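You operate a simulated robot arm through the tools that you are given. There is no shell and no other tool. Be economical: measure what you need, move in short steps, check, and stop when the job is done.

You are at the controls of a simulated robot arm. One attempt, no reset.

## Task
Open the lower drawer of the machine, take the beige knob plate from the inside of the lower drawer of the machine and put it on the stained board, then shut the drawer. Pull the upper drawer of the machine open. Any order will do.

The check looks at the end state, three seconds after you hand in, the way a careful person would. Anything else that was tipped, shoved, dropped, spilled or broken makes it a failure.

## Robot
A 7-joint arm with a two-finger parallel gripper on a trunk, on a base that drives. Base frame: it is fixed to the floor where the robot stands at the start and does not move with it; the origin is under the middle of the robot, x ahead of it, y to its left, z up. Lengths are in cm, angles in degrees, forces in N, time in s.
With the tool pointing down near the work surface it reaches from about 10 to 66 cm from the robot's upright axis, wherever it stands. Its first joint turns from -166.0 to 166.0 degrees. Places, roughly: beige knob plate (18x11x4 cm) [400, 10, 50]; lower drawer of the machine [410, 0, 50]; stained board [200, -175, 75]; upper drawer of the machine [410, 0, 70]. Payload 1.57 kg.
The tool frame sits at the grasp point between the pads (the TCP): z along the fingers, y along the line on which they close. The tips reach 3 cm beyond it. The gripper opens to 8 cm. The fingers are 1.7 cm wide and 1.2 cm thick; the gripper's body (4 by 8.2 cm) begins 8 cm behind the TCP.
Orientation is that of the tool frame in the base frame, as a unit quaternion [x, y, z, w]. With the fingers straight down and closing along the base's y, the tool's x points along the base's -x, its y along +y and its z along -z.

## Interface
- The arm moves only by the tool apply_moves. Its argument "steps" is a list of rows, each a list of 3 entries, a list of its own where there are three numbers: the turn, a rotation vector about the tool's x, y, z in units of 120 degrees (1.0 is 120 degrees), then the shift along the tool's x, y, z in units of 300 mm (1.0 is 300 mm), then the gripper command, from -1 (shut) to 1 (fully open), values between in proportion. In form: [[[wx, wy, wz], [tx, ty, tz], claw], ...]. A call has 1 to 20 rows; each row is the pose to reach, as a shift and turn from the pose commanded when the call began, along the tool's axes at that moment. A call with a number of a shift or a turn outside -1 to 1 is refused whole. Each row takes 0.2 s and may step no farther than 5 cm and 8.6 degrees from the row before; otherwise, or with a gripper value out of range, the whole call is refused. Where a pose cannot be reached the arm comes as near as it can. A force on the tool above 40 N (or 10 N above the force at the start of the call, whichever is more), or a blocked arm, ends the call early, and 0.2 s more pass. The fingers move at their own pace (about 7.2 cm/s each) and stop on an object; they squeeze with about 43 N. The grip force told is the motor's: it shows also when the fingers shut on nothing. Time passes only in rows, and 0.2 s behind the last, so rows that repeat a pose let the fingers close. The reply holds the time, the measured pose of the TCP, the force on the tool along the base axes, the opening and the grip force, in the units named above and with some noise, with the torque about the TCP (base axes, N m) and any sound that the robot's microphone picked up.
- Cameras (640 x 400 px; columns grow to the right, rows downward): "scene" is now at [-0.09, 12.09, 140.79]; the picture's right is [-0.22, -0.98, 0.00], its down [-0.45, 0.10, -0.89] and it looks along [0.87, -0.19, -0.46] (base axes); focal length 270 px, centre (320, 200). "wrist" rides on the gripper at [7.2, -0.7, -12.2] in the tool frame; the picture's right is [0.09, 1.00, 0.00], its down [-0.84, 0.08, -0.54] and it looks along [-0.54, 0.05, 0.84] (tool axes); focal length 238 px, centre (320, 200). There is no depth. A picture from a camera that has moved, and an enlarged one, comes with that camera's place and axes in the base frame and with its lens.
- capture(camera): a new picture of that camera. It takes no simulated time.
- slide_trunk(by): slides the trunk up (or, below 0, down) by that many cm; the arm and the scene camera ride with it, the base frame stays. It gives what a move gives, with no picture.
- roll_base(legs): drives the robot by 1 to 6 legs, each [ahead, left, turn to the left] in cm, cm and degrees, along the robot's own axes; the way and the turn of a leg run together, so that a leg with both is an arc; at most 150 cm and 180 degrees a leg. The arm and the cameras ride along, it lands a little off, and it stops where it bumps. It gives what a move gives.
- turn_head(pan, tilt): turns the head with the scene camera to pan (to the left, within 86 degrees either way) and tilt (down, from -29 to 69), counted from straight ahead of the robot. It gives what a move gives.
- zoom(camera, box): a new picture of the part [left, top, right, bottom] of that camera's present view, enlarged. It takes no simulated time.
- sign_off(): hands the job in; it is judged then, once.

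Go step by step. Nothing tells you exact positions but the pictures and the camera data: compare them with the known pose of the tool, close in by small moves and look again before you grip or let go. The budget is 165 turns and 112 pictures, counting those below and the enlarged ones. Unless the task says otherwise, let go and move clear before handing in, and close with one line.

The tools are called after "Request:" as a command line: name --argument value ..., lists and objects as JSON in quotes. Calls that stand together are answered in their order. apply_moves: Moves the arm, as the interface text tells. Its arguments: {"type":"object","properties":{"steps":{"type":"array","items":{"type":"array"}}},"required":["steps"]} The other tools are called the same way: slide_trunk (by) slides the trunk up or down; roll_base (legs) drives the base; turn_head (pan, tilt) turns the head that bears the scene camera; capture (camera) takes a picture; zoom (camera, box) takes an enlarged picture of a part of a camera's view; sign_off () hands the job in.

At the start:

```text
clock: 0.0
tool_pos: [42.65, -16.9, 84.35]
orientation: [0.0, 1.0, 0.0, 0.0]
wrist_force: [0.4, -0.9, 0.0]
ft_torque: [0.0, -0.03, 0.02]
opening: 8.01
finger_force: 0.1
trunk travel left (down, up): [-5.0, 6.5]
robot x, y, heading: [0.24, -0.12, 0.1]
head pan, tilt: [-12.5, 27.2]
```

scene: 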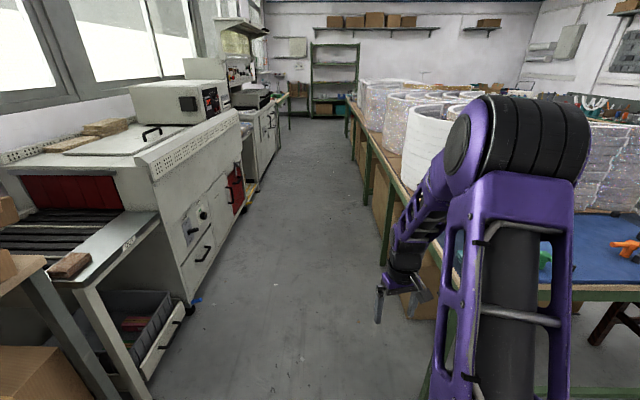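
wrist: 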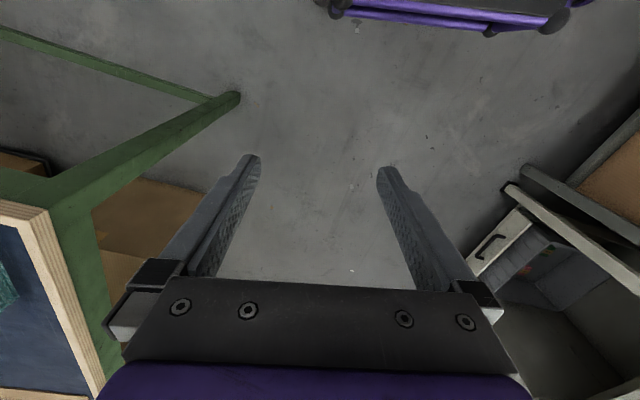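

I see an aisle with machines on the left and benches on the right. The target machine should be about 4 m ahead on the left, so I'll enlarge that area and look toward the stained board.

Request:
zoom --camera "scene" --box '[180, 40, 340, 140]'

Request:
turn_head --pan -50 --tilt 25

Request:
capture --camera "scene"

```text
4.00 times, centred on (260, 90) of scene
camera zoom: at [-0.09, 12.09, 140.79], right [-0.22, -0.98, 0.0], down [-0.45, 0.1, -0.89], along [0.87, -0.19, -0.46], focal length 1082 px, centre (560, 640)
```

zoom: 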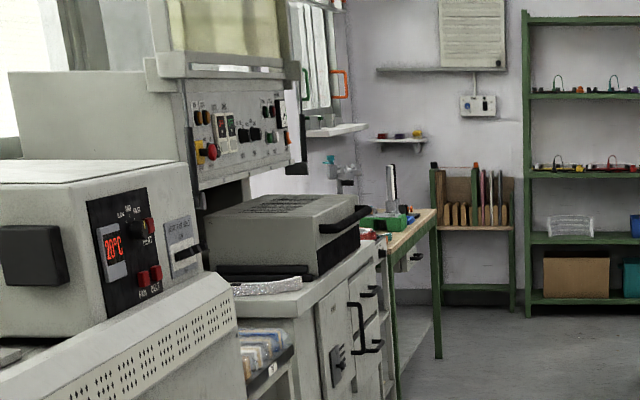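

```text
clock: 1.0
tool_pos: [42.72, -16.96, 84.25]
orientation: [0.0, 1.0, 0.001, 0.0]
wrist_force: [0.0, 0.2, 0.3]
ft_torque: [-0.03, 0.01, -0.01]
opening: 8.01
finger_force: 0.0
trunk travel left (down, up): [-5.0, 6.5]
robot x, y, heading: [0.3, -0.1, 0.1]
head pan, tilt: [-50.0, 25.0]
```

```text
108 pictures are left
camera scene: at [-3.09, 7.02, 141.14], right [-0.77, -0.64, 0.0], down [-0.27, 0.32, -0.91], along [0.58, -0.69, -0.42], focal length 270 px, centre (320, 200)
```

scene: 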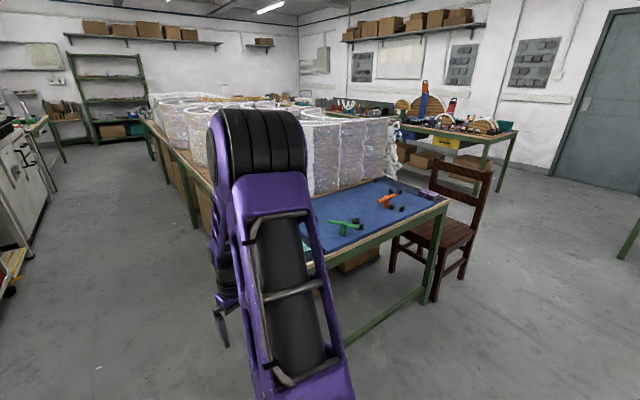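

The aisle runs about y=-70 to +65. I'll drive ahead down it and look at the machine, and on the way look at the table for the board.

Request:
roll_base --legs '[[150, 0, 0], [50, -5, 0]]'

Request:
capture --camera "scene"

Request:
turn_head --pan 10 --tilt 25

Request:
capture --camera "scene"

```text
clock: 11.1
tool_pos: [244.7, -20.16, 84.31]
orientation: [-0.004, 1.0, 0.0, 0.001]
wrist_force: [0.2, 0.0, -0.1]
ft_torque: [0.0, 0.02, -0.02]
opening: 8.0
finger_force: 0.1
trunk travel left (down, up): [-5.0, 6.5]
robot x, y, heading: [201.83, -3.66, 0.5]
head pan, tilt: [-50.0, 25.0]
```

```text
107 pictures are left
camera scene: at [198.73, 3.52, 141.14], right [-0.76, -0.65, 0.0], down [-0.27, 0.32, -0.91], along [0.59, -0.69, -0.42], focal length 270 px, centre (320, 200)
```

scene: 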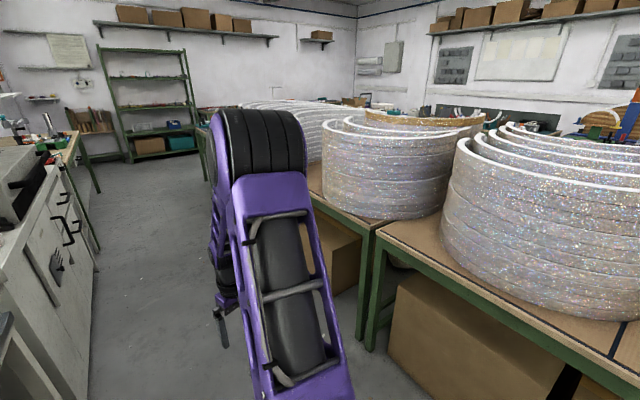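

```text
clock: 12.4
tool_pos: [244.71, -20.04, 84.25]
orientation: [-0.005, 1.0, 0.0, 0.0]
wrist_force: [0.8, 0.1, -0.7]
ft_torque: [-0.04, -0.02, -0.02]
opening: 8.01
finger_force: 0.0
trunk travel left (down, up): [-5.0, 6.5]
robot x, y, heading: [201.75, -3.4, 0.6]
head pan, tilt: [10.0, 25.0]
```

```text
106 pictures are left
camera scene: at [201.82, 12.19, 141.14], right [0.18, -0.98, 0.0], down [-0.42, -0.08, -0.91], along [0.89, 0.16, -0.42], focal length 270 px, centre (320, 200)
```

scene: 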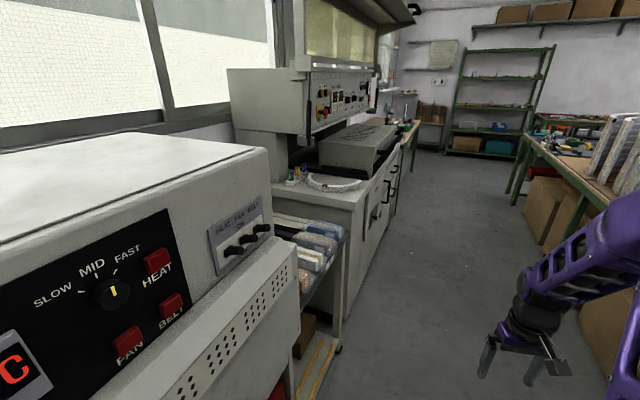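

The cabinet face seems to lie at y≈19, beginning at x≈320. I'll zoom on its handles.

Request:
zoom --camera "scene" --box '[330, 130, 430, 260]'

Request:
roll_base --legs '[[110, -25, 0]]'

Request:
turn_head --pan 40 --tilt 35

Request:
capture --camera "scene"

```text
3.08 times, centred on (380, 195) of scene
camera zoom: at [201.82, 12.19, 141.14], right [0.18, -0.98, 0.0], down [-0.42, -0.08, -0.91], along [0.89, 0.16, -0.42], focal length 832 px, centre (135, 215)
```

zoom: 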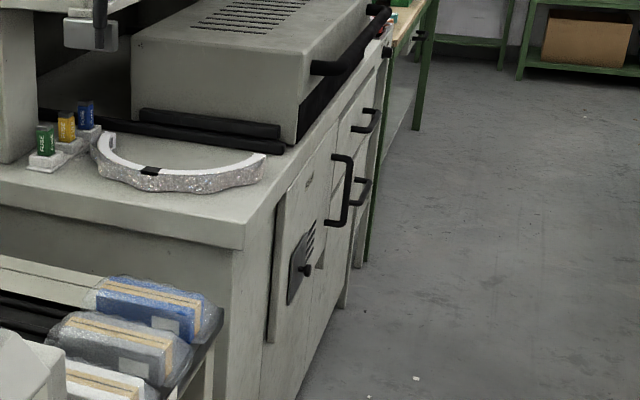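

```text
clock: 18.2
tool_pos: [355.83, -43.49, 84.29]
orientation: [-0.007, 1.0, 0.001, 0.0]
wrist_force: [-0.2, -0.6, 0.2]
ft_torque: [0.0, -0.03, -0.01]
opening: 7.99
finger_force: 0.0
trunk travel left (down, up): [-5.0, 6.5]
robot x, y, heading: [312.97, -27.29, 1.1]
head pan, tilt: [10.0, 25.0]
```

```text
clock: 19.2
tool_pos: [355.91, -43.46, 84.38]
orientation: [-0.007, 1.0, 0.0, -0.001]
wrist_force: [0.6, 0.5, 0.7]
ft_torque: [0.03, 0.02, -0.03]
opening: 8.02
finger_force: 0.1
trunk travel left (down, up): [-5.0, 6.5]
robot x, y, heading: [313.08, -26.93, 0.9]
head pan, tilt: [40.0, 35.0]
```

```text
104 pictures are left
camera scene: at [310.41, -7.43, 139.57], right [0.65, -0.76, 0.0], down [-0.43, -0.37, -0.82], along [0.62, 0.54, -0.57], focal length 270 px, centre (320, 200)
```

scene: 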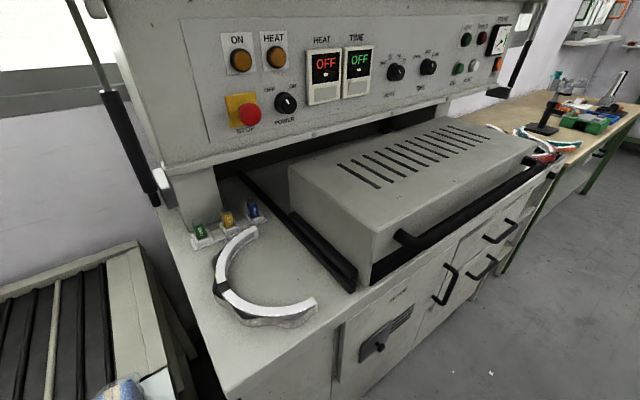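

The machine is rotated by about -14° in the base frame. The two drawers carry horizontal bar handles near (415,-9), so I'll drive in front of them and face the cabinet.

Request:
roll_base --legs '[[86, -43.5, 0], [0, 0, 75]]'

Request:
turn_head --pan 0 --tilt 55

Request:
capture --camera "scene"

Request:
capture --camera "wrist"

```text
clock: 27.6
tool_pos: [428.44, -31.58, 84.28]
orientation: [-0.618, 0.786, 0.0, 0.0]
wrist_force: [0.5, 0.3, 0.4]
ft_torque: [-0.01, 0.01, 0.03]
opening: 8.03
finger_force: 0.1
trunk travel left (down, up): [-5.0, 6.5]
robot x, y, heading: [401.85, -69.2, 76.3]
head pan, tilt: [40.0, 35.0]
```

```text
clock: 28.7
tool_pos: [428.46, -31.57, 84.21]
orientation: [-0.618, 0.786, -0.001, 0.0]
wrist_force: [0.6, 0.4, 0.8]
ft_torque: [-0.02, -0.02, 0.0]
opening: 8.02
finger_force: 0.1
trunk travel left (down, up): [-5.0, 6.5]
robot x, y, heading: [402.01, -68.96, 76.4]
head pan, tilt: [0.0, 55.0]
```

```text
103 pictures are left
camera scene: at [387.85, -67.42, 136.74], right [0.97, -0.24, 0.0], down [-0.19, -0.8, -0.57], along [0.14, 0.56, -0.82], focal length 270 px, centre (320, 200)
```

scene: 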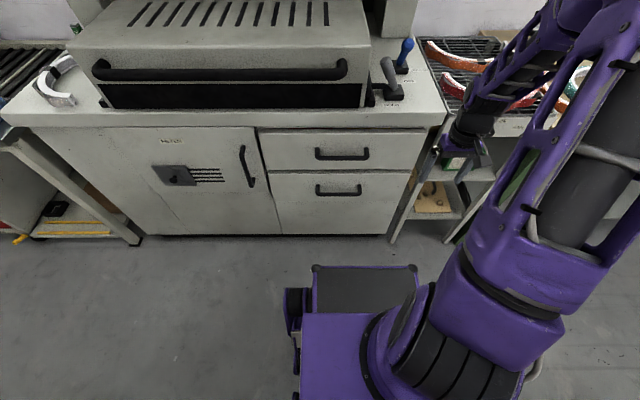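

```text
102 pictures are left
camera wrist: at [427.41, -38.66, 96.59], right [-0.99, 0.15, 0.0], down [0.12, 0.83, 0.54], along [0.08, 0.54, -0.84], focal length 238 px, centre (320, 200)
```

wrist: 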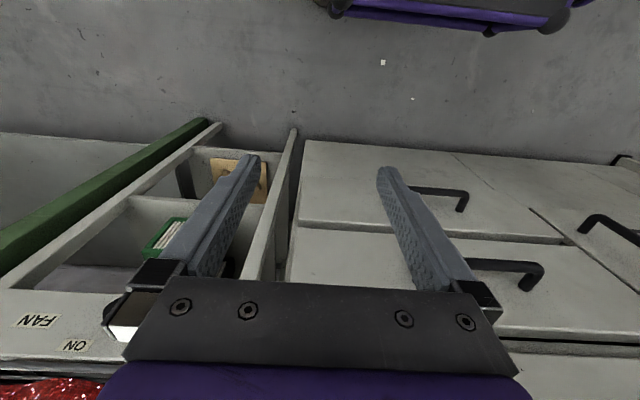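

The view is clear: the upper handle is near (409.6,-8.5,74) and the lower handle near (409.7,-8.7,54.6). I'll swing the tool horizontal with a vertical closing line, stopping about 10 cm in front of the lower handle.

Request:
apply_moves --steps '[[[-0.0385, -0.0385, 0.0385], [-0.0173, 0.0525, 0.0533], 1], [[-0.077, -0.077, 0.077], [-0.0347, 0.105, 0.1067], 1], [[-0.1155, -0.1155, 0.1155], [-0.052, 0.1575, 0.16], 1], [[-0.154, -0.154, 0.154], [-0.0693, 0.21, 0.2133], 1], [[-0.1925, -0.1925, 0.1925], [-0.0867, 0.2623, 0.2667], 1], [[-0.231, -0.231, 0.231], [-0.104, 0.3148, 0.32], 1], [[-0.2694, -0.2694, 0.2694], [-0.1213, 0.3673, 0.3733], 1], [[-0.3079, -0.3079, 0.3079], [-0.1387, 0.4197, 0.4267], 1], [[-0.3464, -0.3464, 0.3464], [-0.156, 0.4722, 0.48], 1], [[-0.3849, -0.3849, 0.3849], [-0.1733, 0.5247, 0.5333], 1], [[-0.4234, -0.4234, 0.4234], [-0.1907, 0.5771, 0.5867], 1], [[-0.4619, -0.4619, 0.4619], [-0.208, 0.6296, 0.64], 1], [[-0.5004, -0.5004, 0.5004], [-0.2253, 0.6821, 0.6933], 1], [[-0.5389, -0.5389, 0.5389], [-0.2427, 0.7345, 0.7467], 1], [[-0.5774, -0.5774, 0.5774], [-0.26, 0.787, 0.8], 1], [[-0.5774, -0.5774, 0.5774], [-0.26, 0.787, 0.8], 1]]'

Request:
capture --camera "scene"

Request:
capture --camera "wrist"

```text
clock: 32.1
tool_pos: [407.52, -18.59, 60.25]
orientation: [0.085, 0.702, 0.702, 0.084]
wrist_force: [-0.3, -0.2, 0.2]
ft_torque: [0.02, 0.02, 0.0]
opening: 8.02
finger_force: 0.1
trunk travel left (down, up): [-5.0, 6.5]
robot x, y, heading: [402.05, -69.19, 76.3]
head pan, tilt: [0.0, 55.0]
```

```text
101 pictures are left
camera scene: at [387.86, -67.42, 136.74], right [0.97, -0.24, 0.0], down [-0.19, -0.8, -0.57], along [0.14, 0.56, -0.82], focal length 270 px, centre (320, 200)
```

scene: 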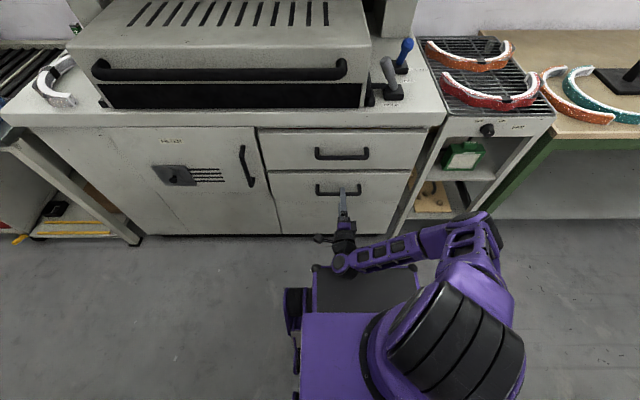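

```text
100 pictures are left
camera wrist: at [397.62, -28.55, 59.66], right [-0.09, 0.02, 1.0], down [0.68, -0.73, 0.08], along [0.72, 0.69, 0.05], focal length 238 px, centre (320, 200)
```

wrist: 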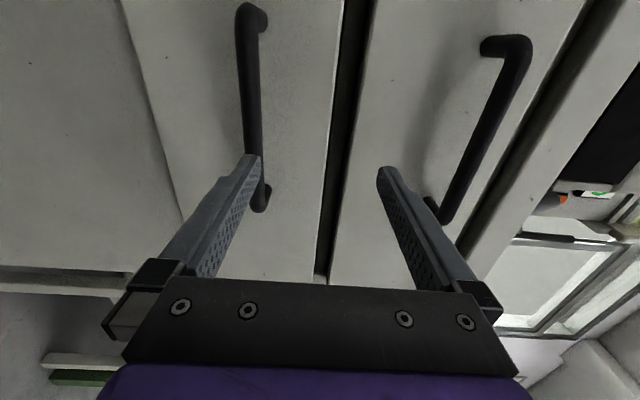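

The horizontal pose was reached, and the lower bar measures near z≈54.4 and 10 cm ahead. I'll lower to bar height and advance around it.

Request:
apply_moves --steps '[[[0, 0, 0], [0, -0.0975, 0], 1], [[0, 0, 0], [0, -0.195, 0], 1], [[0, 0, 0], [0, -0.195, 0.08], 1], [[0, 0, 0], [0, -0.195, 0.16], 1], [[0, 0, 0], [0, -0.195, 0.23], 1], [[0, 0, 0], [0, -0.195, 0.29], 1], [[0, 0, 0], [0, -0.195, 0.29], 1]]'

Request:
capture --camera "wrist"

```text
clock: 32.8
tool_pos: [405.82, -17.98, 58.7]
orientation: [0.092, 0.709, 0.698, 0.04]
wrist_force: [0.2, -0.1, -0.2]
ft_torque: [-0.01, -0.01, -0.03]
opening: 7.99
finger_force: 0.1
trunk travel left (down, up): [-5.0, 6.5]
robot x, y, heading: [401.96, -69.12, 76.2]
head pan, tilt: [0.0, 55.0]
stopped in row 3: the arm was blocked; the commanded pose is now the measured one
```

```text
99 pictures are left
camera wrist: at [396.48, -28.49, 58.92], right [-0.02, 0.03, 1.0], down [0.73, -0.69, 0.03], along [0.69, 0.73, -0.01], focal length 238 px, centre (320, 200)
```

wrist: 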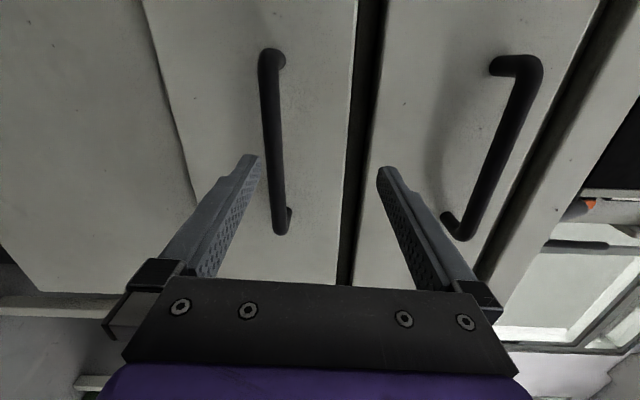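

The arm was blocked with no force at the tool, so either a joint limit or the robot's own base is in the way. I'll look at the arm against the base more closely.

Request:
turn_head --pan 0 --tilt 68

Request:
capture --camera "scene"

```text
clock: 33.5
tool_pos: [405.81, -17.83, 58.67]
orientation: [0.093, 0.709, 0.698, 0.042]
wrist_force: [0.0, 0.2, 0.1]
ft_torque: [0.01, 0.01, -0.02]
opening: 8.0
finger_force: 0.1
trunk travel left (down, up): [-5.0, 6.5]
robot x, y, heading: [402.22, -69.07, 76.4]
head pan, tilt: [0.0, 68.0]
```

```text
98 pictures are left
camera scene: at [387.5, -68.89, 135.28], right [0.97, -0.24, 0.0], down [-0.22, -0.9, -0.38], along [0.09, 0.36, -0.93], focal length 270 px, centre (320, 200)
```

scene: 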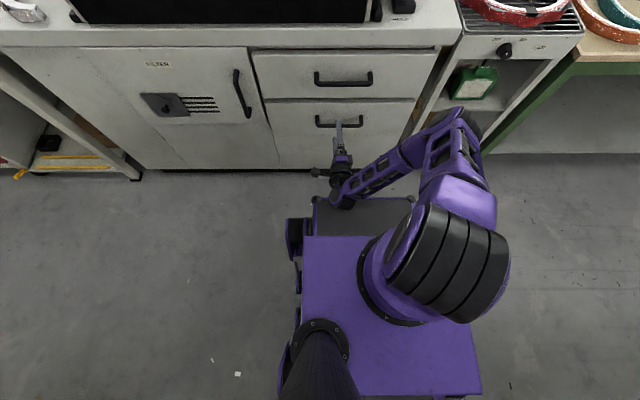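

The wrist is right against the robot's own front body, which ends about 27 cm ahead of its axis. I'll back the robot off so that the arm works further out, which also leaves room for the drawer.

Request:
roll_base --legs '[[-13, 4, 0]]'

Request:
turn_head --pan 0 --tilt 55

```text
clock: 34.8
tool_pos: [398.86, -29.44, 58.8]
orientation: [0.091, 0.709, 0.698, 0.039]
wrist_force: [-0.3, 0.5, 0.6]
ft_torque: [-0.01, 0.03, -0.04]
opening: 8.0
finger_force: 0.1
trunk travel left (down, up): [-5.0, 6.5]
robot x, y, heading: [394.98, -80.89, 76.1]
head pan, tilt: [0.0, 68.0]
```

```text
clock: 35.6
tool_pos: [398.81, -29.24, 58.72]
orientation: [0.09, 0.709, 0.699, 0.039]
wrist_force: [-0.4, 1.0, 0.5]
ft_torque: [0.01, -0.02, -0.02]
opening: 8.0
finger_force: 0.0
trunk travel left (down, up): [-5.0, 6.5]
robot x, y, heading: [395.1, -80.52, 76.1]
head pan, tilt: [0.0, 55.0]
```

Now I'll level the tool again and bring it 10 cm in front of the lower bar, at the bar's height.

Request:
apply_moves --steps '[[[-0.0022, -0.0054, -0.0066], [-0.037, -0.0246, 0.082], 1], [[-0.0043, -0.0108, -0.0133], [-0.073, -0.0492, 0.164], 1], [[-0.0065, -0.0162, -0.02], [-0.11, -0.0738, 0.246], 1], [[-0.0086, -0.0216, -0.0266], [-0.146, -0.0984, 0.328], 1], [[-0.0108, -0.027, -0.0332], [-0.183, -0.123, 0.41], 1], [[-0.0108, -0.027, -0.0332], [-0.183, -0.123, 0.41], 1]]'

Request:
capture --camera "wrist"

```text
clock: 36.3
tool_pos: [397.24, -27.56, 56.78]
orientation: [0.099, 0.739, 0.667, -0.004]
wrist_force: [-0.1, 0.0, 0.0]
ft_torque: [0.03, -0.02, 0.0]
opening: 7.98
finger_force: 0.0
trunk travel left (down, up): [-5.0, 6.5]
robot x, y, heading: [394.88, -80.55, 76.5]
head pan, tilt: [0.0, 55.0]
stopped in row 3: the arm was blocked; the commanded pose is now the measured one
```

```text
97 pictures are left
camera wrist: at [388.57, -38.45, 58.53], right [0.06, 0.11, 0.99], down [0.76, -0.65, 0.02], along [0.64, 0.76, -0.12], focal length 238 px, centre (320, 200)
```

wrist: 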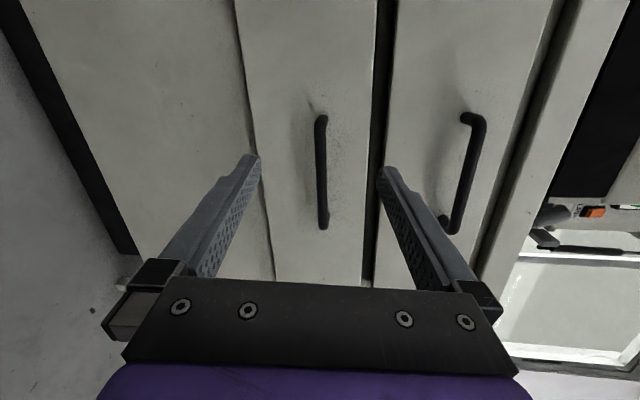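

It is still pressing on its own structure, so I'll lift first, then level the tool and extend forward.

Request:
apply_moves --steps '[[[0, 0, 0], [0.011, 0.079, -0.009], 1], [[0, 0, 0], [0.022, 0.157, -0.018], 1], [[0, 0, 0], [0.033, 0.236, -0.027], 1], [[-0.019, -0.0165, -0.021], [-0.047, 0.257, 0.057], 1], [[-0.038, -0.033, -0.042], [-0.127, 0.277, 0.141], 1], [[-0.0565, -0.0495, -0.063], [-0.207, 0.298, 0.225], 1], [[-0.0565, -0.0495, -0.063], [-0.207, 0.298, 0.225], 1]]'

Request:
capture --camera "scene"

```text
clock: 37.9
tool_pos: [405.59, -20.82, 63.83]
orientation: [0.083, 0.703, 0.701, 0.086]
wrist_force: [-0.8, 0.1, 0.4]
ft_torque: [0.0, 0.03, -0.03]
opening: 8.0
finger_force: 0.0
trunk travel left (down, up): [-5.0, 6.5]
robot x, y, heading: [395.01, -80.49, 76.3]
head pan, tilt: [0.0, 55.0]
```

```text
96 pictures are left
camera scene: at [380.96, -78.98, 136.74], right [0.97, -0.23, 0.0], down [-0.19, -0.8, -0.57], along [0.13, 0.56, -0.82], focal length 270 px, centre (320, 200)
```

scene: 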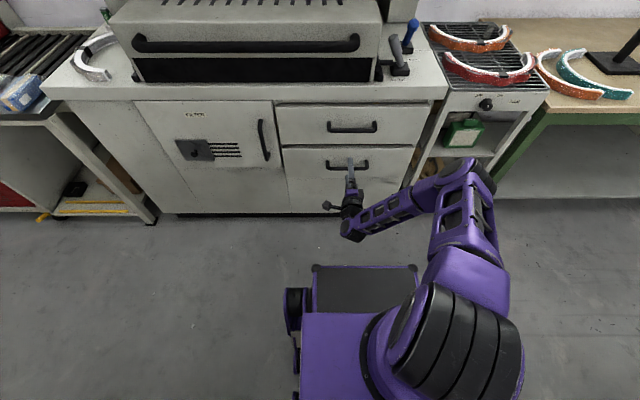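

The arm is clear now. I'll lower to the bar height with the wrist extended.

Request:
apply_moves --steps '[[[0, 0, 0], [0, 0, 0.09], 1], [[0, 0, 0], [0, -0.1, 0.09], 1], [[0, 0, 0], [0, -0.2, 0.09], 1], [[0, 0, 0], [0, -0.313, 0.09], 1], [[0, 0, 0], [0, -0.313, 0.09], 1]]'

Request:
capture --camera "wrist"

```text
clock: 39.1
tool_pos: [406.34, -18.07, 54.62]
orientation: [0.084, 0.703, 0.701, 0.086]
wrist_force: [-0.8, -0.1, -0.6]
ft_torque: [0.01, 0.0, -0.02]
opening: 7.99
finger_force: 0.0
trunk travel left (down, up): [-5.0, 6.5]
robot x, y, heading: [395.02, -80.73, 76.6]
head pan, tilt: [0.0, 55.0]
```

```text
95 pictures are left
camera wrist: at [396.43, -28.22, 54.01], right [-0.09, 0.02, 1.0], down [0.68, -0.73, 0.08], along [0.72, 0.69, 0.05], focal length 238 px, centre (320, 200)
```

wrist: 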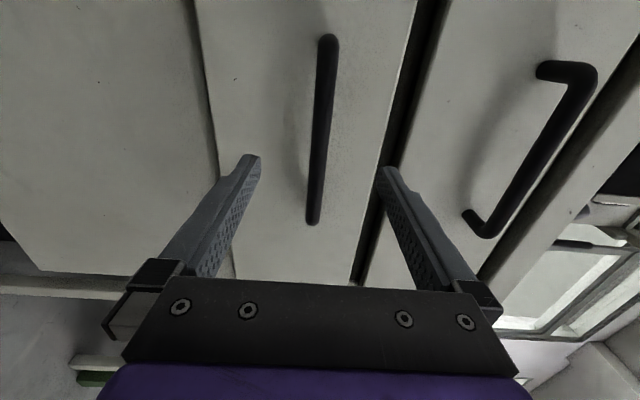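

The bar is centred between the fingers, so I'll advance.

Request:
apply_moves --steps '[[[0, 0, 0], [0, -0.008, 0.1], 1], [[0, 0, 0], [0, -0.008, 0.2], 1], [[0, 0, 0], [0, -0.008, 0.25], 1], [[0, 0, 0], [0, -0.008, 0.29], 1], [[0, 0, 0], [0, -0.008, 0.29], 1]]'

Request:
capture --camera "wrist"

Request:
zoom --camera "scene" --box '[280, 120, 440, 220]'

```text
clock: 40.3
tool_pos: [408.28, -9.84, 54.27]
orientation: [0.085, 0.703, 0.701, 0.085]
wrist_force: [-0.5, 0.0, -0.6]
ft_torque: [-0.01, 0.01, -0.01]
opening: 8.0
finger_force: 0.1
trunk travel left (down, up): [-5.0, 6.5]
robot x, y, heading: [395.09, -80.67, 76.4]
head pan, tilt: [0.0, 55.0]
```

```text
94 pictures are left
camera wrist: at [398.41, -19.9, 53.69], right [-0.09, 0.03, 1.0], down [0.68, -0.73, 0.08], along [0.72, 0.69, 0.05], focal length 238 px, centre (320, 200)
```

wrist: 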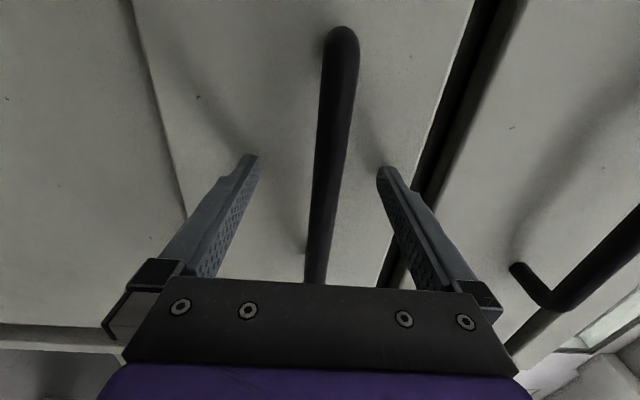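

```text
4.00 times, centred on (360, 170) of scene
camera zoom: at [380.97, -78.98, 136.74], right [0.97, -0.23, 0.0], down [-0.19, -0.8, -0.57], along [0.13, 0.56, -0.82], focal length 1082 px, centre (160, 320)
```

zoom: 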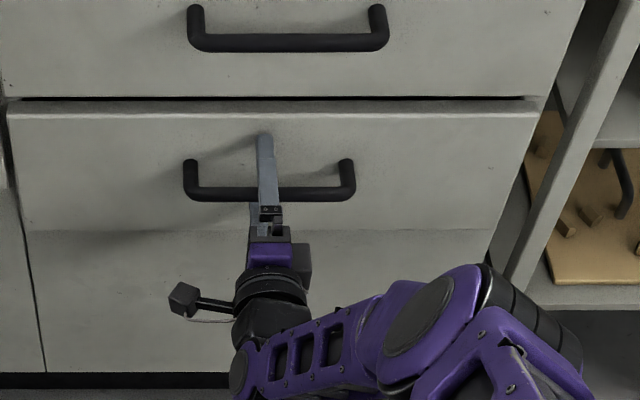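

The fingers straddle the bar, so I'll close the gripper.

Request:
apply_moves --steps '[[[0, 0, 0], [0, 0, 0], 0], [[0, 0, 0], [0, 0, 0], -1], [[0, 0, 0], [0, 0, 0], -1], [[0, 0, 0], [0, 0, 0], -1], [[0, 0, 0], [0, 0, 0], -1]]'

```text
clock: 41.5
tool_pos: [408.3, -9.82, 54.54]
orientation: [0.085, 0.701, 0.703, 0.085]
wrist_force: [-2.0, 0.8, 13.5]
ft_torque: [-0.07, 0.08, 0.05]
opening: 1.58
finger_force: 32.1
trunk travel left (down, up): [-5.0, 6.5]
robot x, y, heading: [394.9, -80.69, 76.5]
head pan, tilt: [0.0, 55.0]
```

The bar is gripped. I'll pull straight out with the arm.

Request:
apply_moves --steps '[[[0, 0, 0], [0, 0, -0.04], -1], [[0, 0, 0], [0, 0, -0.08], -1], [[0, 0, 0], [0, 0, -0.14], -1], [[0, 0, 0], [0, 0, -0.2], -1], [[0, 0, 0], [0, 0, -0.26], -1], [[0, 0, 0], [0, 0, -0.32], -1], [[0, 0, 0], [0, 0, -0.38], -1], [[0, 0, 0], [0, 0, -0.44], -1], [[0, 0, 0], [0, 0, -0.44], -1]]'

Request:
capture --camera "scene"

```text
clock: 43.5
tool_pos: [405.3, -22.66, 54.53]
orientation: [0.086, 0.702, 0.702, 0.088]
wrist_force: [10.0, -4.1, 28.9]
ft_torque: [-0.24, 0.2, 0.58]
opening: 1.58
finger_force: 31.7
trunk travel left (down, up): [-5.0, 6.5]
robot x, y, heading: [395.06, -80.61, 76.4]
head pan, tilt: [0.0, 55.0]
```

```text
92 pictures are left
camera scene: at [380.97, -79.19, 136.75], right [0.97, -0.23, 0.0], down [-0.19, -0.8, -0.58], along [0.13, 0.56, -0.82], focal length 270 px, centre (320, 200)
```

scene: 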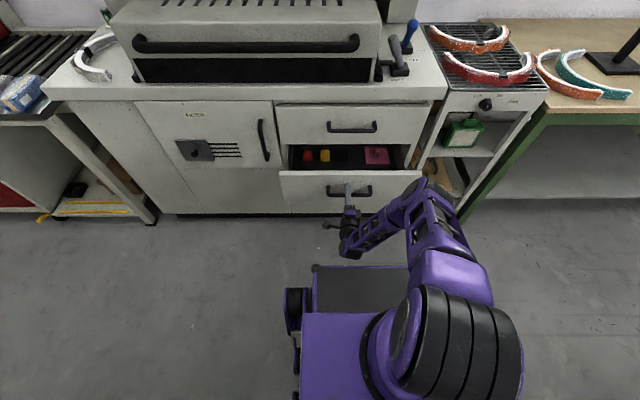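

It has opened 13 cm. I'll ease the side loads and then pull a little more.

Request:
apply_moves --steps '[[[0, 0, 0], [-0.01, 0.01, 0], -1], [[0, 0, 0], [-0.01, 0.012, -0.05], -1], [[0, 0, 0], [-0.01, 0.012, -0.1], -1], [[0, 0, 0], [-0.01, 0.012, -0.15], -1], [[0, 0, 0], [-0.01, 0.012, -0.15], -1]]'

Request:
zoom --camera "scene" --box '[240, 80, 480, 280]'

```text
clock: 44.4
tool_pos: [404.72, -24.68, 54.52]
orientation: [0.083, 0.703, 0.701, 0.086]
wrist_force: [-3.3, -0.9, -30.5]
ft_torque: [0.37, 0.17, -0.08]
opening: 1.58
finger_force: 32.2
trunk travel left (down, up): [-5.0, 6.5]
robot x, y, heading: [395.14, -80.8, 76.5]
head pan, tilt: [0.0, 55.0]
stopped in row 4: the force on the tool passed its limit at 57 N (the readings are from after the stop); the commanded pose is now the measured one
```

```text
2.00 times, centred on (360, 180) of scene
camera zoom: at [380.97, -78.8, 136.67], right [0.97, -0.23, 0.0], down [-0.19, -0.8, -0.57], along [0.13, 0.56, -0.82], focal length 541 px, centre (240, 240)
```

zoom: 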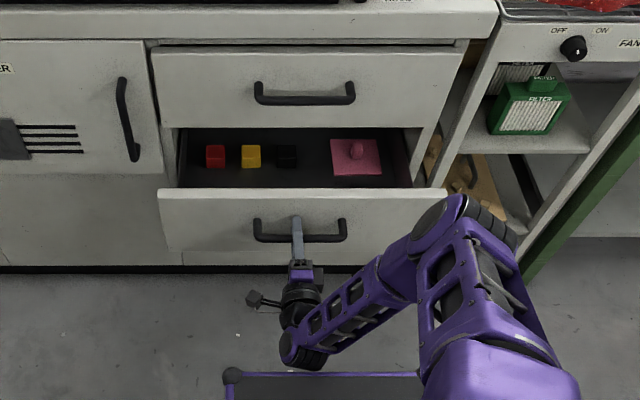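

The stop may be from the load or from the end of travel. I'll try another small gentle pull.

Request:
apply_moves --steps '[[[0, 0, 0], [0, 0, 0], -1], [[0, 0, 0], [0, 0, -0.02], -1], [[0, 0, 0], [0, 0, -0.04], -1], [[0, 0, 0], [0, 0, -0.06], -1], [[0, 0, 0], [0, 0, -0.06], -1]]'

```text
clock: 44.8
tool_pos: [404.77, -24.7, 54.5]
orientation: [0.085, 0.704, 0.7, 0.086]
wrist_force: [-1.3, -1.6, -24.1]
ft_torque: [0.14, 0.22, 0.15]
opening: 1.57
finger_force: 31.3
trunk travel left (down, up): [-5.0, 6.5]
robot x, y, heading: [395.06, -80.82, 76.2]
head pan, tilt: [0.0, 55.0]
stopped in row 2: the force on the tool passed its limit at 46 N (the readings are from after the stop); the commanded pose is now the measured one
```

Request:
apply_moves --steps '[[[0, 0, 0], [0, -0.005, 0], -1], [[0, 0, 0], [0, -0.005, 0], -1]]'

Request:
apply_moves --steps '[[[0, 0, 0], [0, 0, -0.01], -1], [[0, 0, 0], [0, 0, -0.02], -1], [[0, 0, 0], [0, 0, -0.03], -1], [[0, 0, 0], [0, 0, -0.05], -1]]'

```text
clock: 45.4
tool_pos: [404.88, -24.66, 54.62]
orientation: [0.084, 0.703, 0.701, 0.086]
wrist_force: [-5.5, 2.6, -22.3]
ft_torque: [0.18, 0.14, -0.84]
opening: 1.58
finger_force: 31.8
trunk travel left (down, up): [-5.0, 6.5]
robot x, y, heading: [395.46, -80.3, 76.6]
head pan, tilt: [0.0, 55.0]
```

```text
clock: 46.0
tool_pos: [404.78, -24.75, 54.43]
orientation: [0.082, 0.703, 0.701, 0.087]
wrist_force: [-2.3, -0.9, -24.4]
ft_torque: [0.14, 0.29, 0.02]
opening: 1.6
finger_force: 31.6
trunk travel left (down, up): [-5.0, 6.5]
robot x, y, heading: [394.85, -80.66, 76.6]
head pan, tilt: [0.0, 55.0]
stopped in row 2: the force on the tool passed its limit at 43 N (the readings are from after the stop); the commanded pose is now the measured one
```

The drawer seems to be at its end stop, about 15 cm out. I'll release and back off with the base to look inside.

Request:
apply_moves --steps '[[[0, 0, 0], [0, 0, 0], 0], [[0, 0, 0], [0, 0, 0], 1], [[0, 0, 0], [0, 0, 0], 1], [[0, 0, 0], [0, 0, 0], 1]]'

Request:
roll_base --legs '[[-8, 0, 0]]'

Request:
zoom --camera "scene" --box '[240, 80, 480, 280]'

```text
clock: 47.0
tool_pos: [404.89, -24.69, 54.69]
orientation: [0.082, 0.7, 0.704, 0.088]
wrist_force: [-0.6, -0.4, 0.5]
ft_torque: [0.0, -0.01, -0.01]
opening: 8.02
finger_force: 0.1
trunk travel left (down, up): [-5.0, 6.5]
robot x, y, heading: [394.74, -80.69, 76.1]
head pan, tilt: [0.0, 55.0]
```

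```text
clock: 48.0
tool_pos: [402.98, -32.66, 54.71]
orientation: [0.084, 0.7, 0.703, 0.088]
wrist_force: [0.0, -0.1, -0.4]
ft_torque: [-0.01, -0.03, 0.01]
opening: 8.02
finger_force: 0.1
trunk travel left (down, up): [-5.0, 6.5]
robot x, y, heading: [393.31, -88.44, 76.5]
head pan, tilt: [0.0, 55.0]
```

```text
2.00 times, centred on (360, 180) of scene
camera zoom: at [379.06, -86.83, 136.74], right [0.97, -0.23, 0.0], down [-0.19, -0.8, -0.57], along [0.13, 0.56, -0.82], focal length 541 px, centre (240, 240)
```

zoom: 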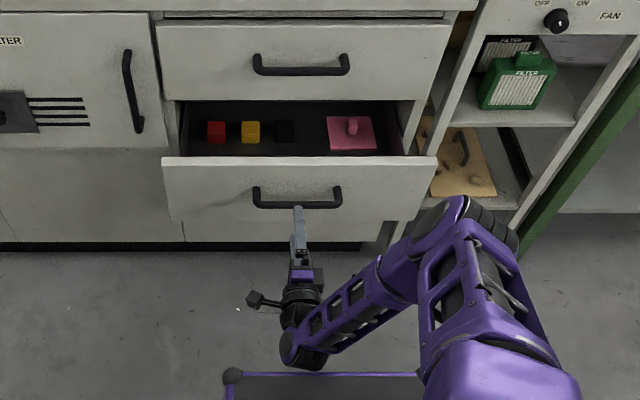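

The beige plate isn't visible from here; it may be hidden behind the drawer front. I'll raise the tool and turn it down over the drawer to look in with the wrist camera.

Request:
apply_moves --steps '[[[0, 0, 0], [0, 0.1, 0], 1], [[0, 0, 0], [0, 0.2, 0], 1], [[0, 0, 0], [0, 0.3, 0], 1], [[0.0385, 0.0385, -0.0385], [0.005, 0.333, 0.02], 1], [[0.077, 0.077, -0.077], [0.01, 0.365, 0.04], 1], [[0.1155, 0.1155, -0.1155], [0.014, 0.397, 0.055], 1], [[0.154, 0.154, -0.154], [0.018, 0.43, 0.075], 1], [[0.1925, 0.1925, -0.1925], [0.023, 0.462, 0.095], 1], [[0.231, 0.231, -0.231], [0.028, 0.494, 0.11], 1], [[0.2694, 0.2694, -0.2694], [0.032, 0.526, 0.13], 1], [[0.3079, 0.3079, -0.3079], [0.037, 0.558, 0.15], 1], [[0.3464, 0.3464, -0.3464], [0.041, 0.59, 0.17], 1], [[0.3849, 0.3849, -0.3849], [0.046, 0.622, 0.19], 1], [[0.4234, 0.4234, -0.4234], [0.05, 0.654, 0.21], 1], [[0.4619, 0.4619, -0.4619], [0.055, 0.686, 0.23], 1], [[0.5004, 0.5004, -0.5004], [0.06, 0.718, 0.25], 1], [[0.5389, 0.5389, -0.5389], [0.064, 0.75, 0.265], 1], [[0.5774, 0.5774, -0.5774], [0.069, 0.777, 0.28], 1], [[0.5774, 0.5774, -0.5774], [0.069, 0.777, 0.28], 1]]'

Request:
capture --camera "wrist"

```text
clock: 52.0
tool_pos: [402.91, -23.93, 78.09]
orientation: [-0.617, 0.787, -0.002, 0.003]
wrist_force: [0.3, -1.0, -0.6]
ft_torque: [0.02, -0.02, -0.01]
opening: 7.98
finger_force: 0.3
trunk travel left (down, up): [-5.0, 6.5]
robot x, y, heading: [392.67, -88.3, 76.5]
head pan, tilt: [0.0, 55.0]
```

```text
89 pictures are left
camera wrist: at [401.68, -31.02, 90.36], right [-0.99, 0.15, -0.01], down [0.12, 0.83, 0.54], along [0.09, 0.54, -0.84], focal length 238 px, centre (320, 200)
```

wrist: 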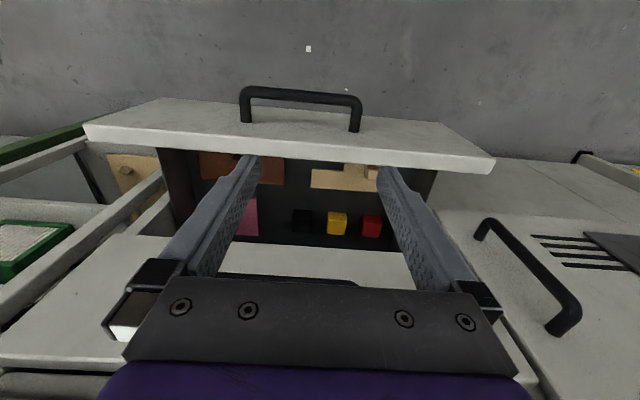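

I can see a beige plate just behind the drawer front, beside a brown one. I'll pitch the camera for a steeper view.

Request:
apply_moves --steps '[[[0, 0.055, 0], [-0.03, 0, -0.07], 1], [[0, 0.11, 0], [-0.065, 0, -0.14], 1], [[0, 0.1667, 0], [-0.1, 0, -0.2], 1], [[0, 0.1667, 0], [-0.1, 0, -0.2], 1]]'

Request:
capture --camera "wrist"

Request:
capture --camera "scene"

```text
clock: 53.0
tool_pos: [403.29, -23.58, 84.25]
orientation: [-0.607, 0.776, -0.109, -0.134]
wrist_force: [0.1, -0.9, 0.5]
ft_torque: [0.0, -0.03, -0.01]
opening: 8.0
finger_force: 0.1
out of reach, approached as far as the arm can: row 3, 4
trunk travel left (down, up): [-5.0, 6.5]
robot x, y, heading: [392.98, -88.21, 76.5]
head pan, tilt: [0.0, 55.0]
```

```text
88 pictures are left
camera wrist: at [403.14, -26.2, 98.06], right [-0.99, 0.15, 0.02], down [0.16, 0.96, 0.23], along [0.01, 0.23, -0.97], focal length 238 px, centre (320, 200)
```

wrist: 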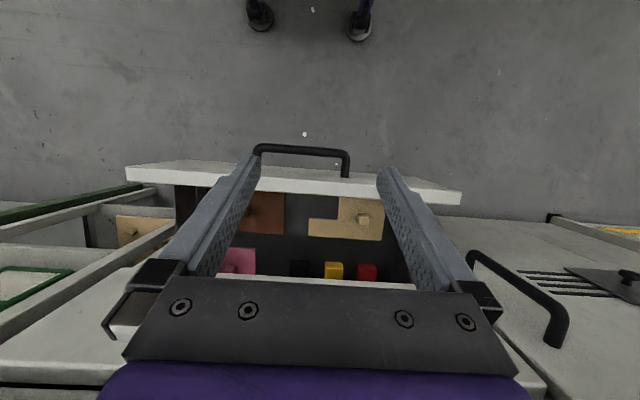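

```text
87 pictures are left
camera scene: at [379.05, -86.84, 136.74], right [0.97, -0.23, 0.0], down [-0.19, -0.8, -0.57], along [0.13, 0.56, -0.82], focal length 270 px, centre (320, 200)
```

scene: 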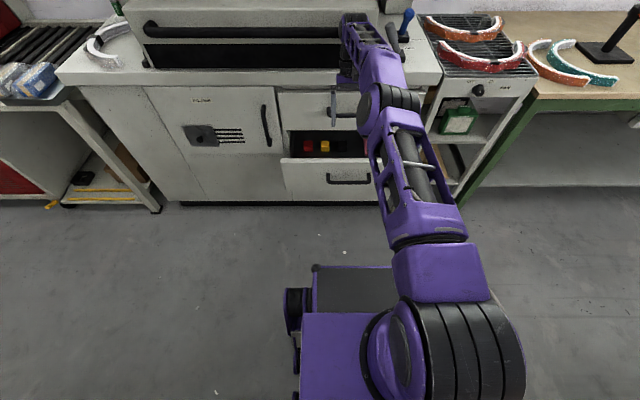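

Request:
zoom --camera "wrist" --box '[230, 140, 450, 290]'

```text
2.67 times, centred on (340, 215) of wrist
camera zoom: at [403.14, -26.2, 98.06], right [-0.99, 0.15, 0.02], down [0.16, 0.96, 0.23], along [0.01, 0.23, -0.97], focal length 636 px, centre (267, 160)
```

zoom: 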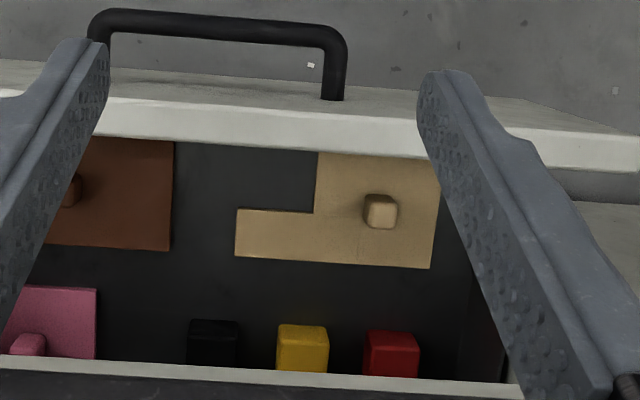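

The beige L-shaped plate has its knob near (394.5,-7.4), z≈44. It sits in the open part, so I'll retract the tool, roll it so the camera points right, and drive closer.

Request:
apply_moves --steps '[[[0, -0.033, 0], [0.125, 0, 0.046], 1], [[0, -0.067, 0], [0.25, 0, 0.092], 1], [[0, -0.1, 0], [0.376, 0, 0.137], 1], [[0, -0.133, 0], [0.5, 0, 0.182], 1], [[0, -0.1667, 0], [0.627, 0, 0.228], 1], [[0, -0.1667, 0], [0.627, 0, 0.228], 1]]'

Request:
apply_moves --steps '[[[0, 0, -0.07], [0, 0, 0], 1], [[0, 0, -0.14], [0, 0, 0], 1], [[0, 0, -0.21], [0, 0, 0], 1], [[0, 0, -0.28], [0, 0, 0], 1], [[0, 0, -0.35], [0, 0, 0], 1], [[0, 0, -0.42], [0, 0, 0], 1], [[0, 0, -0.49], [0, 0, 0], 1], [[0, 0, -0.56], [0, 0, 0], 1], [[0, 0, -0.63], [0, 0, 0], 1], [[0, 0, -0.7], [0, 0, 0], 1], [[0, 0, -0.75], [0, 0, 0], 1], [[0, 0, -0.75], [0, 0, 0], 1]]'

Request:
capture --camera "scene"

```text
clock: 54.4
tool_pos: [398.24, -42.92, 84.01]
orientation: [-0.616, 0.788, -0.001, 0.004]
wrist_force: [0.9, -1.1, -1.1]
ft_torque: [-0.03, 0.0, -0.01]
opening: 8.01
finger_force: 0.1
trunk travel left (down, up): [-5.0, 6.5]
robot x, y, heading: [392.99, -88.16, 76.4]
head pan, tilt: [0.0, 55.0]
```

```text
clock: 57.0
tool_pos: [398.22, -43.01, 84.05]
orientation: [0.993, -0.121, 0.003, -0.001]
wrist_force: [0.2, -0.8, 0.1]
ft_torque: [0.02, 0.0, -0.03]
opening: 8.01
finger_force: 0.0
trunk travel left (down, up): [-5.0, 6.5]
robot x, y, heading: [393.27, -88.45, 76.4]
head pan, tilt: [0.0, 55.0]
```

```text
85 pictures are left
camera scene: at [379.05, -86.84, 136.74], right [0.97, -0.23, 0.0], down [-0.19, -0.8, -0.57], along [0.13, 0.56, -0.82], focal length 270 px, centre (320, 200)
```

scene: 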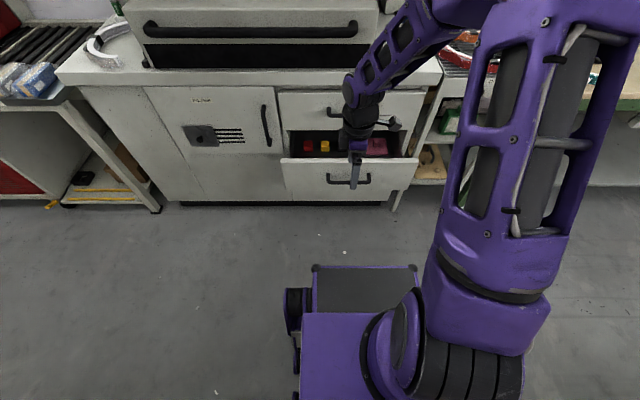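

The roll is done. I'll drive 20 cm closer and 10 cm left so that the knob lies about 60 cm ahead.

Request:
roll_base --legs '[[18, 10, 0]]'

Request:
capture --camera "wrist"

Request:
capture --camera "scene"

```text
clock: 58.7
tool_pos: [392.71, -22.8, 84.0]
orientation: [0.993, -0.119, 0.003, -0.001]
wrist_force: [0.2, 0.7, 0.1]
ft_torque: [-0.01, 0.0, -0.01]
opening: 8.01
finger_force: 0.0
trunk travel left (down, up): [-5.0, 6.5]
robot x, y, heading: [387.46, -68.31, 76.9]
head pan, tilt: [0.0, 55.0]
```

```text
84 pictures are left
camera wrist: at [399.75, -23.95, 96.36], right [-0.15, -0.99, 0.0], down [-0.84, 0.12, 0.54], along [-0.53, 0.08, -0.84], focal length 238 px, centre (320, 200)
```

wrist: 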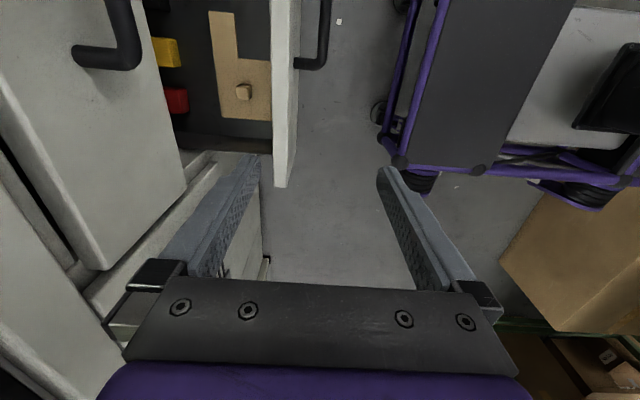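

```text
83 pictures are left
camera scene: at [373.52, -66.76, 136.74], right [0.97, -0.23, 0.0], down [-0.19, -0.8, -0.57], along [0.13, 0.56, -0.82], focal length 270 px, centre (320, 200)
```

scene: 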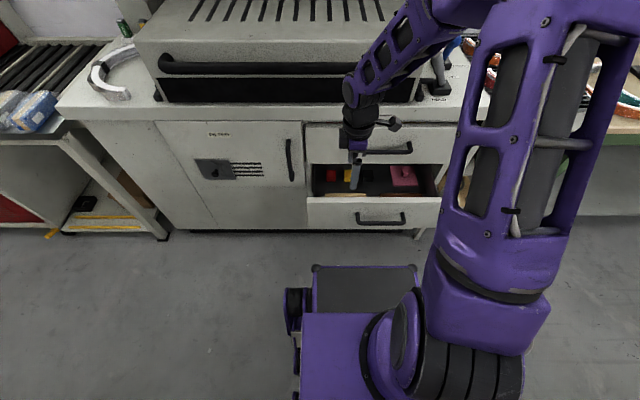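

Both views agree: knob top ≈ (394.9,-7.45,44.4), about 5 cm out from the upper drawer's face and 8.5 cm behind the front panel. I'll tilt the tool 10° with its top toward the robot and come in along that tilted axis, to clear the worktop and the upper handle.

Request:
apply_moves --steps '[[[0.04, 0, 0], [-0.017, -0.09, 0], 0.25], [[0.0833, 0, 0], [-0.034, -0.18, 0], 0.25], [[0.0833, 0, 0], [-0.051, -0.277, 0], 0.25], [[0.0833, 0, 0], [-0.051, -0.277, 0], 0.25]]'

Request:
capture --camera "wrist"

Request:
capture --camera "scene"

```text
clock: 59.7
tool_pos: [393.21, -14.41, 83.86]
orientation: [0.989, -0.118, 0.014, -0.089]
wrist_force: [0.2, 0.6, 0.7]
ft_torque: [0.01, -0.01, 0.04]
opening: 5.0
finger_force: 0.0
trunk travel left (down, up): [-5.0, 6.5]
robot x, y, heading: [387.6, -68.65, 76.6]
head pan, tilt: [0.0, 55.0]
```

```text
82 pictures are left
camera wrist: at [399.76, -17.49, 96.16], right [-0.14, -0.97, -0.18], down [-0.86, 0.03, 0.51], along [-0.49, 0.22, -0.84], focal length 238 px, centre (320, 200)
```

wrist: 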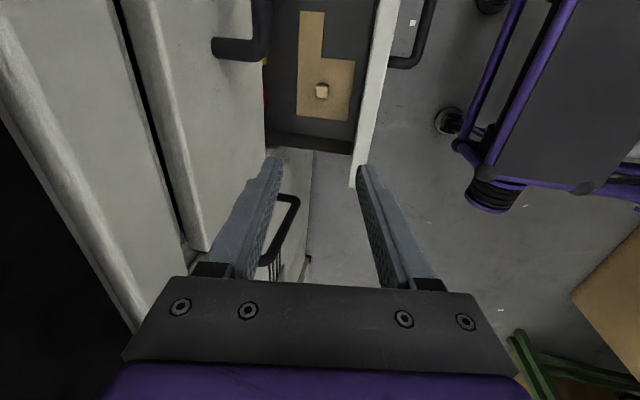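

```text
81 pictures are left
camera scene: at [373.51, -66.74, 136.74], right [0.97, -0.23, 0.0], down [-0.19, -0.8, -0.57], along [0.13, 0.56, -0.82], focal length 270 px, centre (320, 200)
```

scene: 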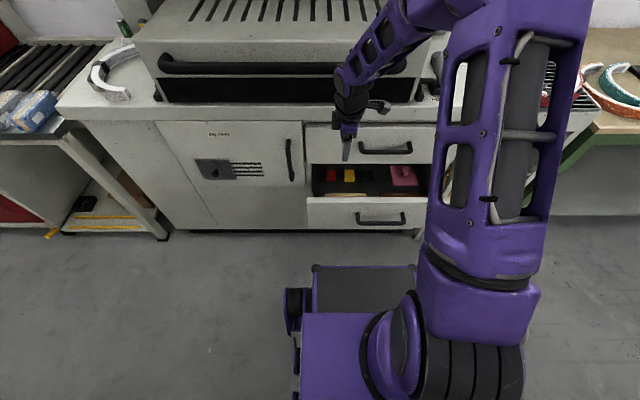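

The knob stays at about (395,-7.7). I'll descend along the tool axis by 20 cm.

Request:
apply_moves --steps '[[[0, 0, 0], [0.004, 0, 0.133], 0.25], [[0, 0, 0], [0.004, 0, 0.266], 0.25], [[0, 0, 0], [0.004, 0, 0.4], 0.25], [[0, 0, 0], [0.004, 0, 0.533], 0.25], [[0, 0, 0], [0.004, 0, 0.667], 0.25], [[0, 0, 0], [0.004, 0, 0.667], 0.25]]'

Request:
capture --camera "wrist"

Request:
capture --camera "scene"

```text
clock: 61.1
tool_pos: [394.53, -11.11, 64.36]
orientation: [0.989, -0.118, 0.014, -0.089]
wrist_force: [0.2, 0.6, -0.3]
ft_torque: [0.0, -0.01, 0.02]
opening: 4.99
finger_force: 0.1
trunk travel left (down, up): [-5.0, 6.5]
robot x, y, heading: [387.62, -68.4, 76.5]
head pan, tilt: [0.0, 55.0]
```

```text
80 pictures are left
camera wrist: at [400.98, -14.16, 76.69], right [-0.14, -0.97, -0.18], down [-0.86, 0.03, 0.51], along [-0.49, 0.22, -0.84], focal length 238 px, centre (320, 200)
```

wrist: 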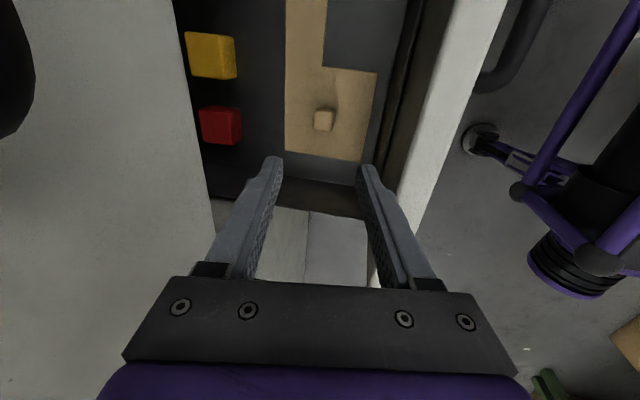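

```text
79 pictures are left
camera scene: at [373.51, -66.74, 136.74], right [0.97, -0.23, 0.0], down [-0.19, -0.8, -0.57], along [0.13, 0.56, -0.82], focal length 270 px, centre (320, 200)
```

scene: 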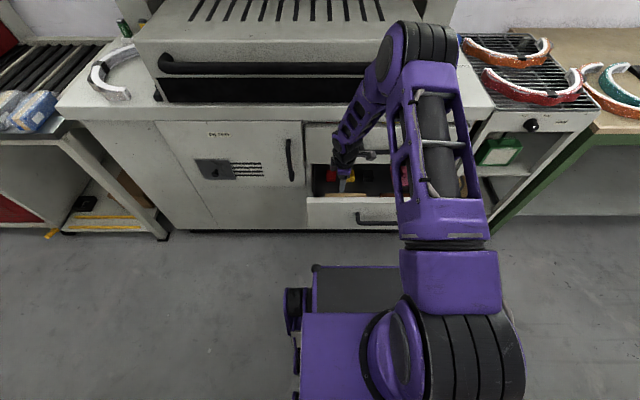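

Request:
apply_moves --steps '[[[0, 0, 0], [-0.004, 0.009, 0.125], 0.25], [[0, 0, 0], [-0.009, 0.017, 0.25], 0.25], [[0, 0, 0], [-0.009, 0.017, 0.375], 0.25], [[0, 0, 0], [-0.009, 0.017, 0.5], 0.25], [[0, 0, 0], [-0.009, 0.017, 0.5], 0.25]]'

Request:
capture --camera "wrist"

Request:
zoom --camera "scene" --box '[280, 100, 440, 240]'

```text
clock: 62.3
tool_pos: [394.72, -8.97, 49.66]
orientation: [0.989, -0.118, 0.015, -0.089]
wrist_force: [-0.2, 0.3, 0.6]
ft_torque: [-0.04, -0.01, 0.02]
opening: 5.02
finger_force: 0.2
trunk travel left (down, up): [-5.0, 6.5]
robot x, y, heading: [387.59, -68.22, 76.4]
head pan, tilt: [0.0, 55.0]
```

```text
78 pictures are left
camera wrist: at [401.14, -12.01, 61.85], right [-0.14, -0.97, -0.18], down [-0.86, 0.03, 0.51], along [-0.49, 0.22, -0.84], focal length 238 px, centre (320, 200)
```

wrist: 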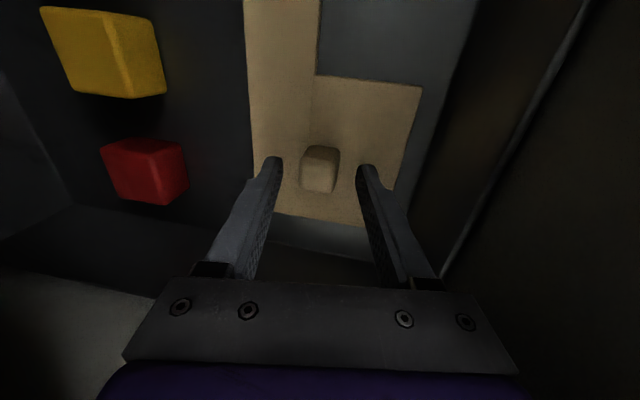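

```text
2.86 times, centred on (360, 170) of scene
camera zoom: at [373.51, -66.74, 136.74], right [0.97, -0.23, 0.0], down [-0.19, -0.8, -0.57], along [0.13, 0.56, -0.82], focal length 773 px, centre (206, 286)
```

zoom: 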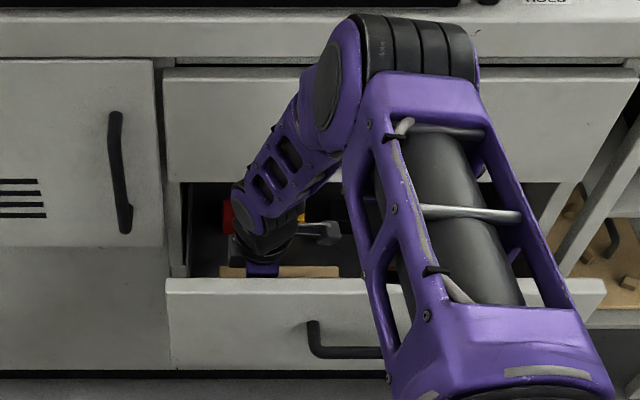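

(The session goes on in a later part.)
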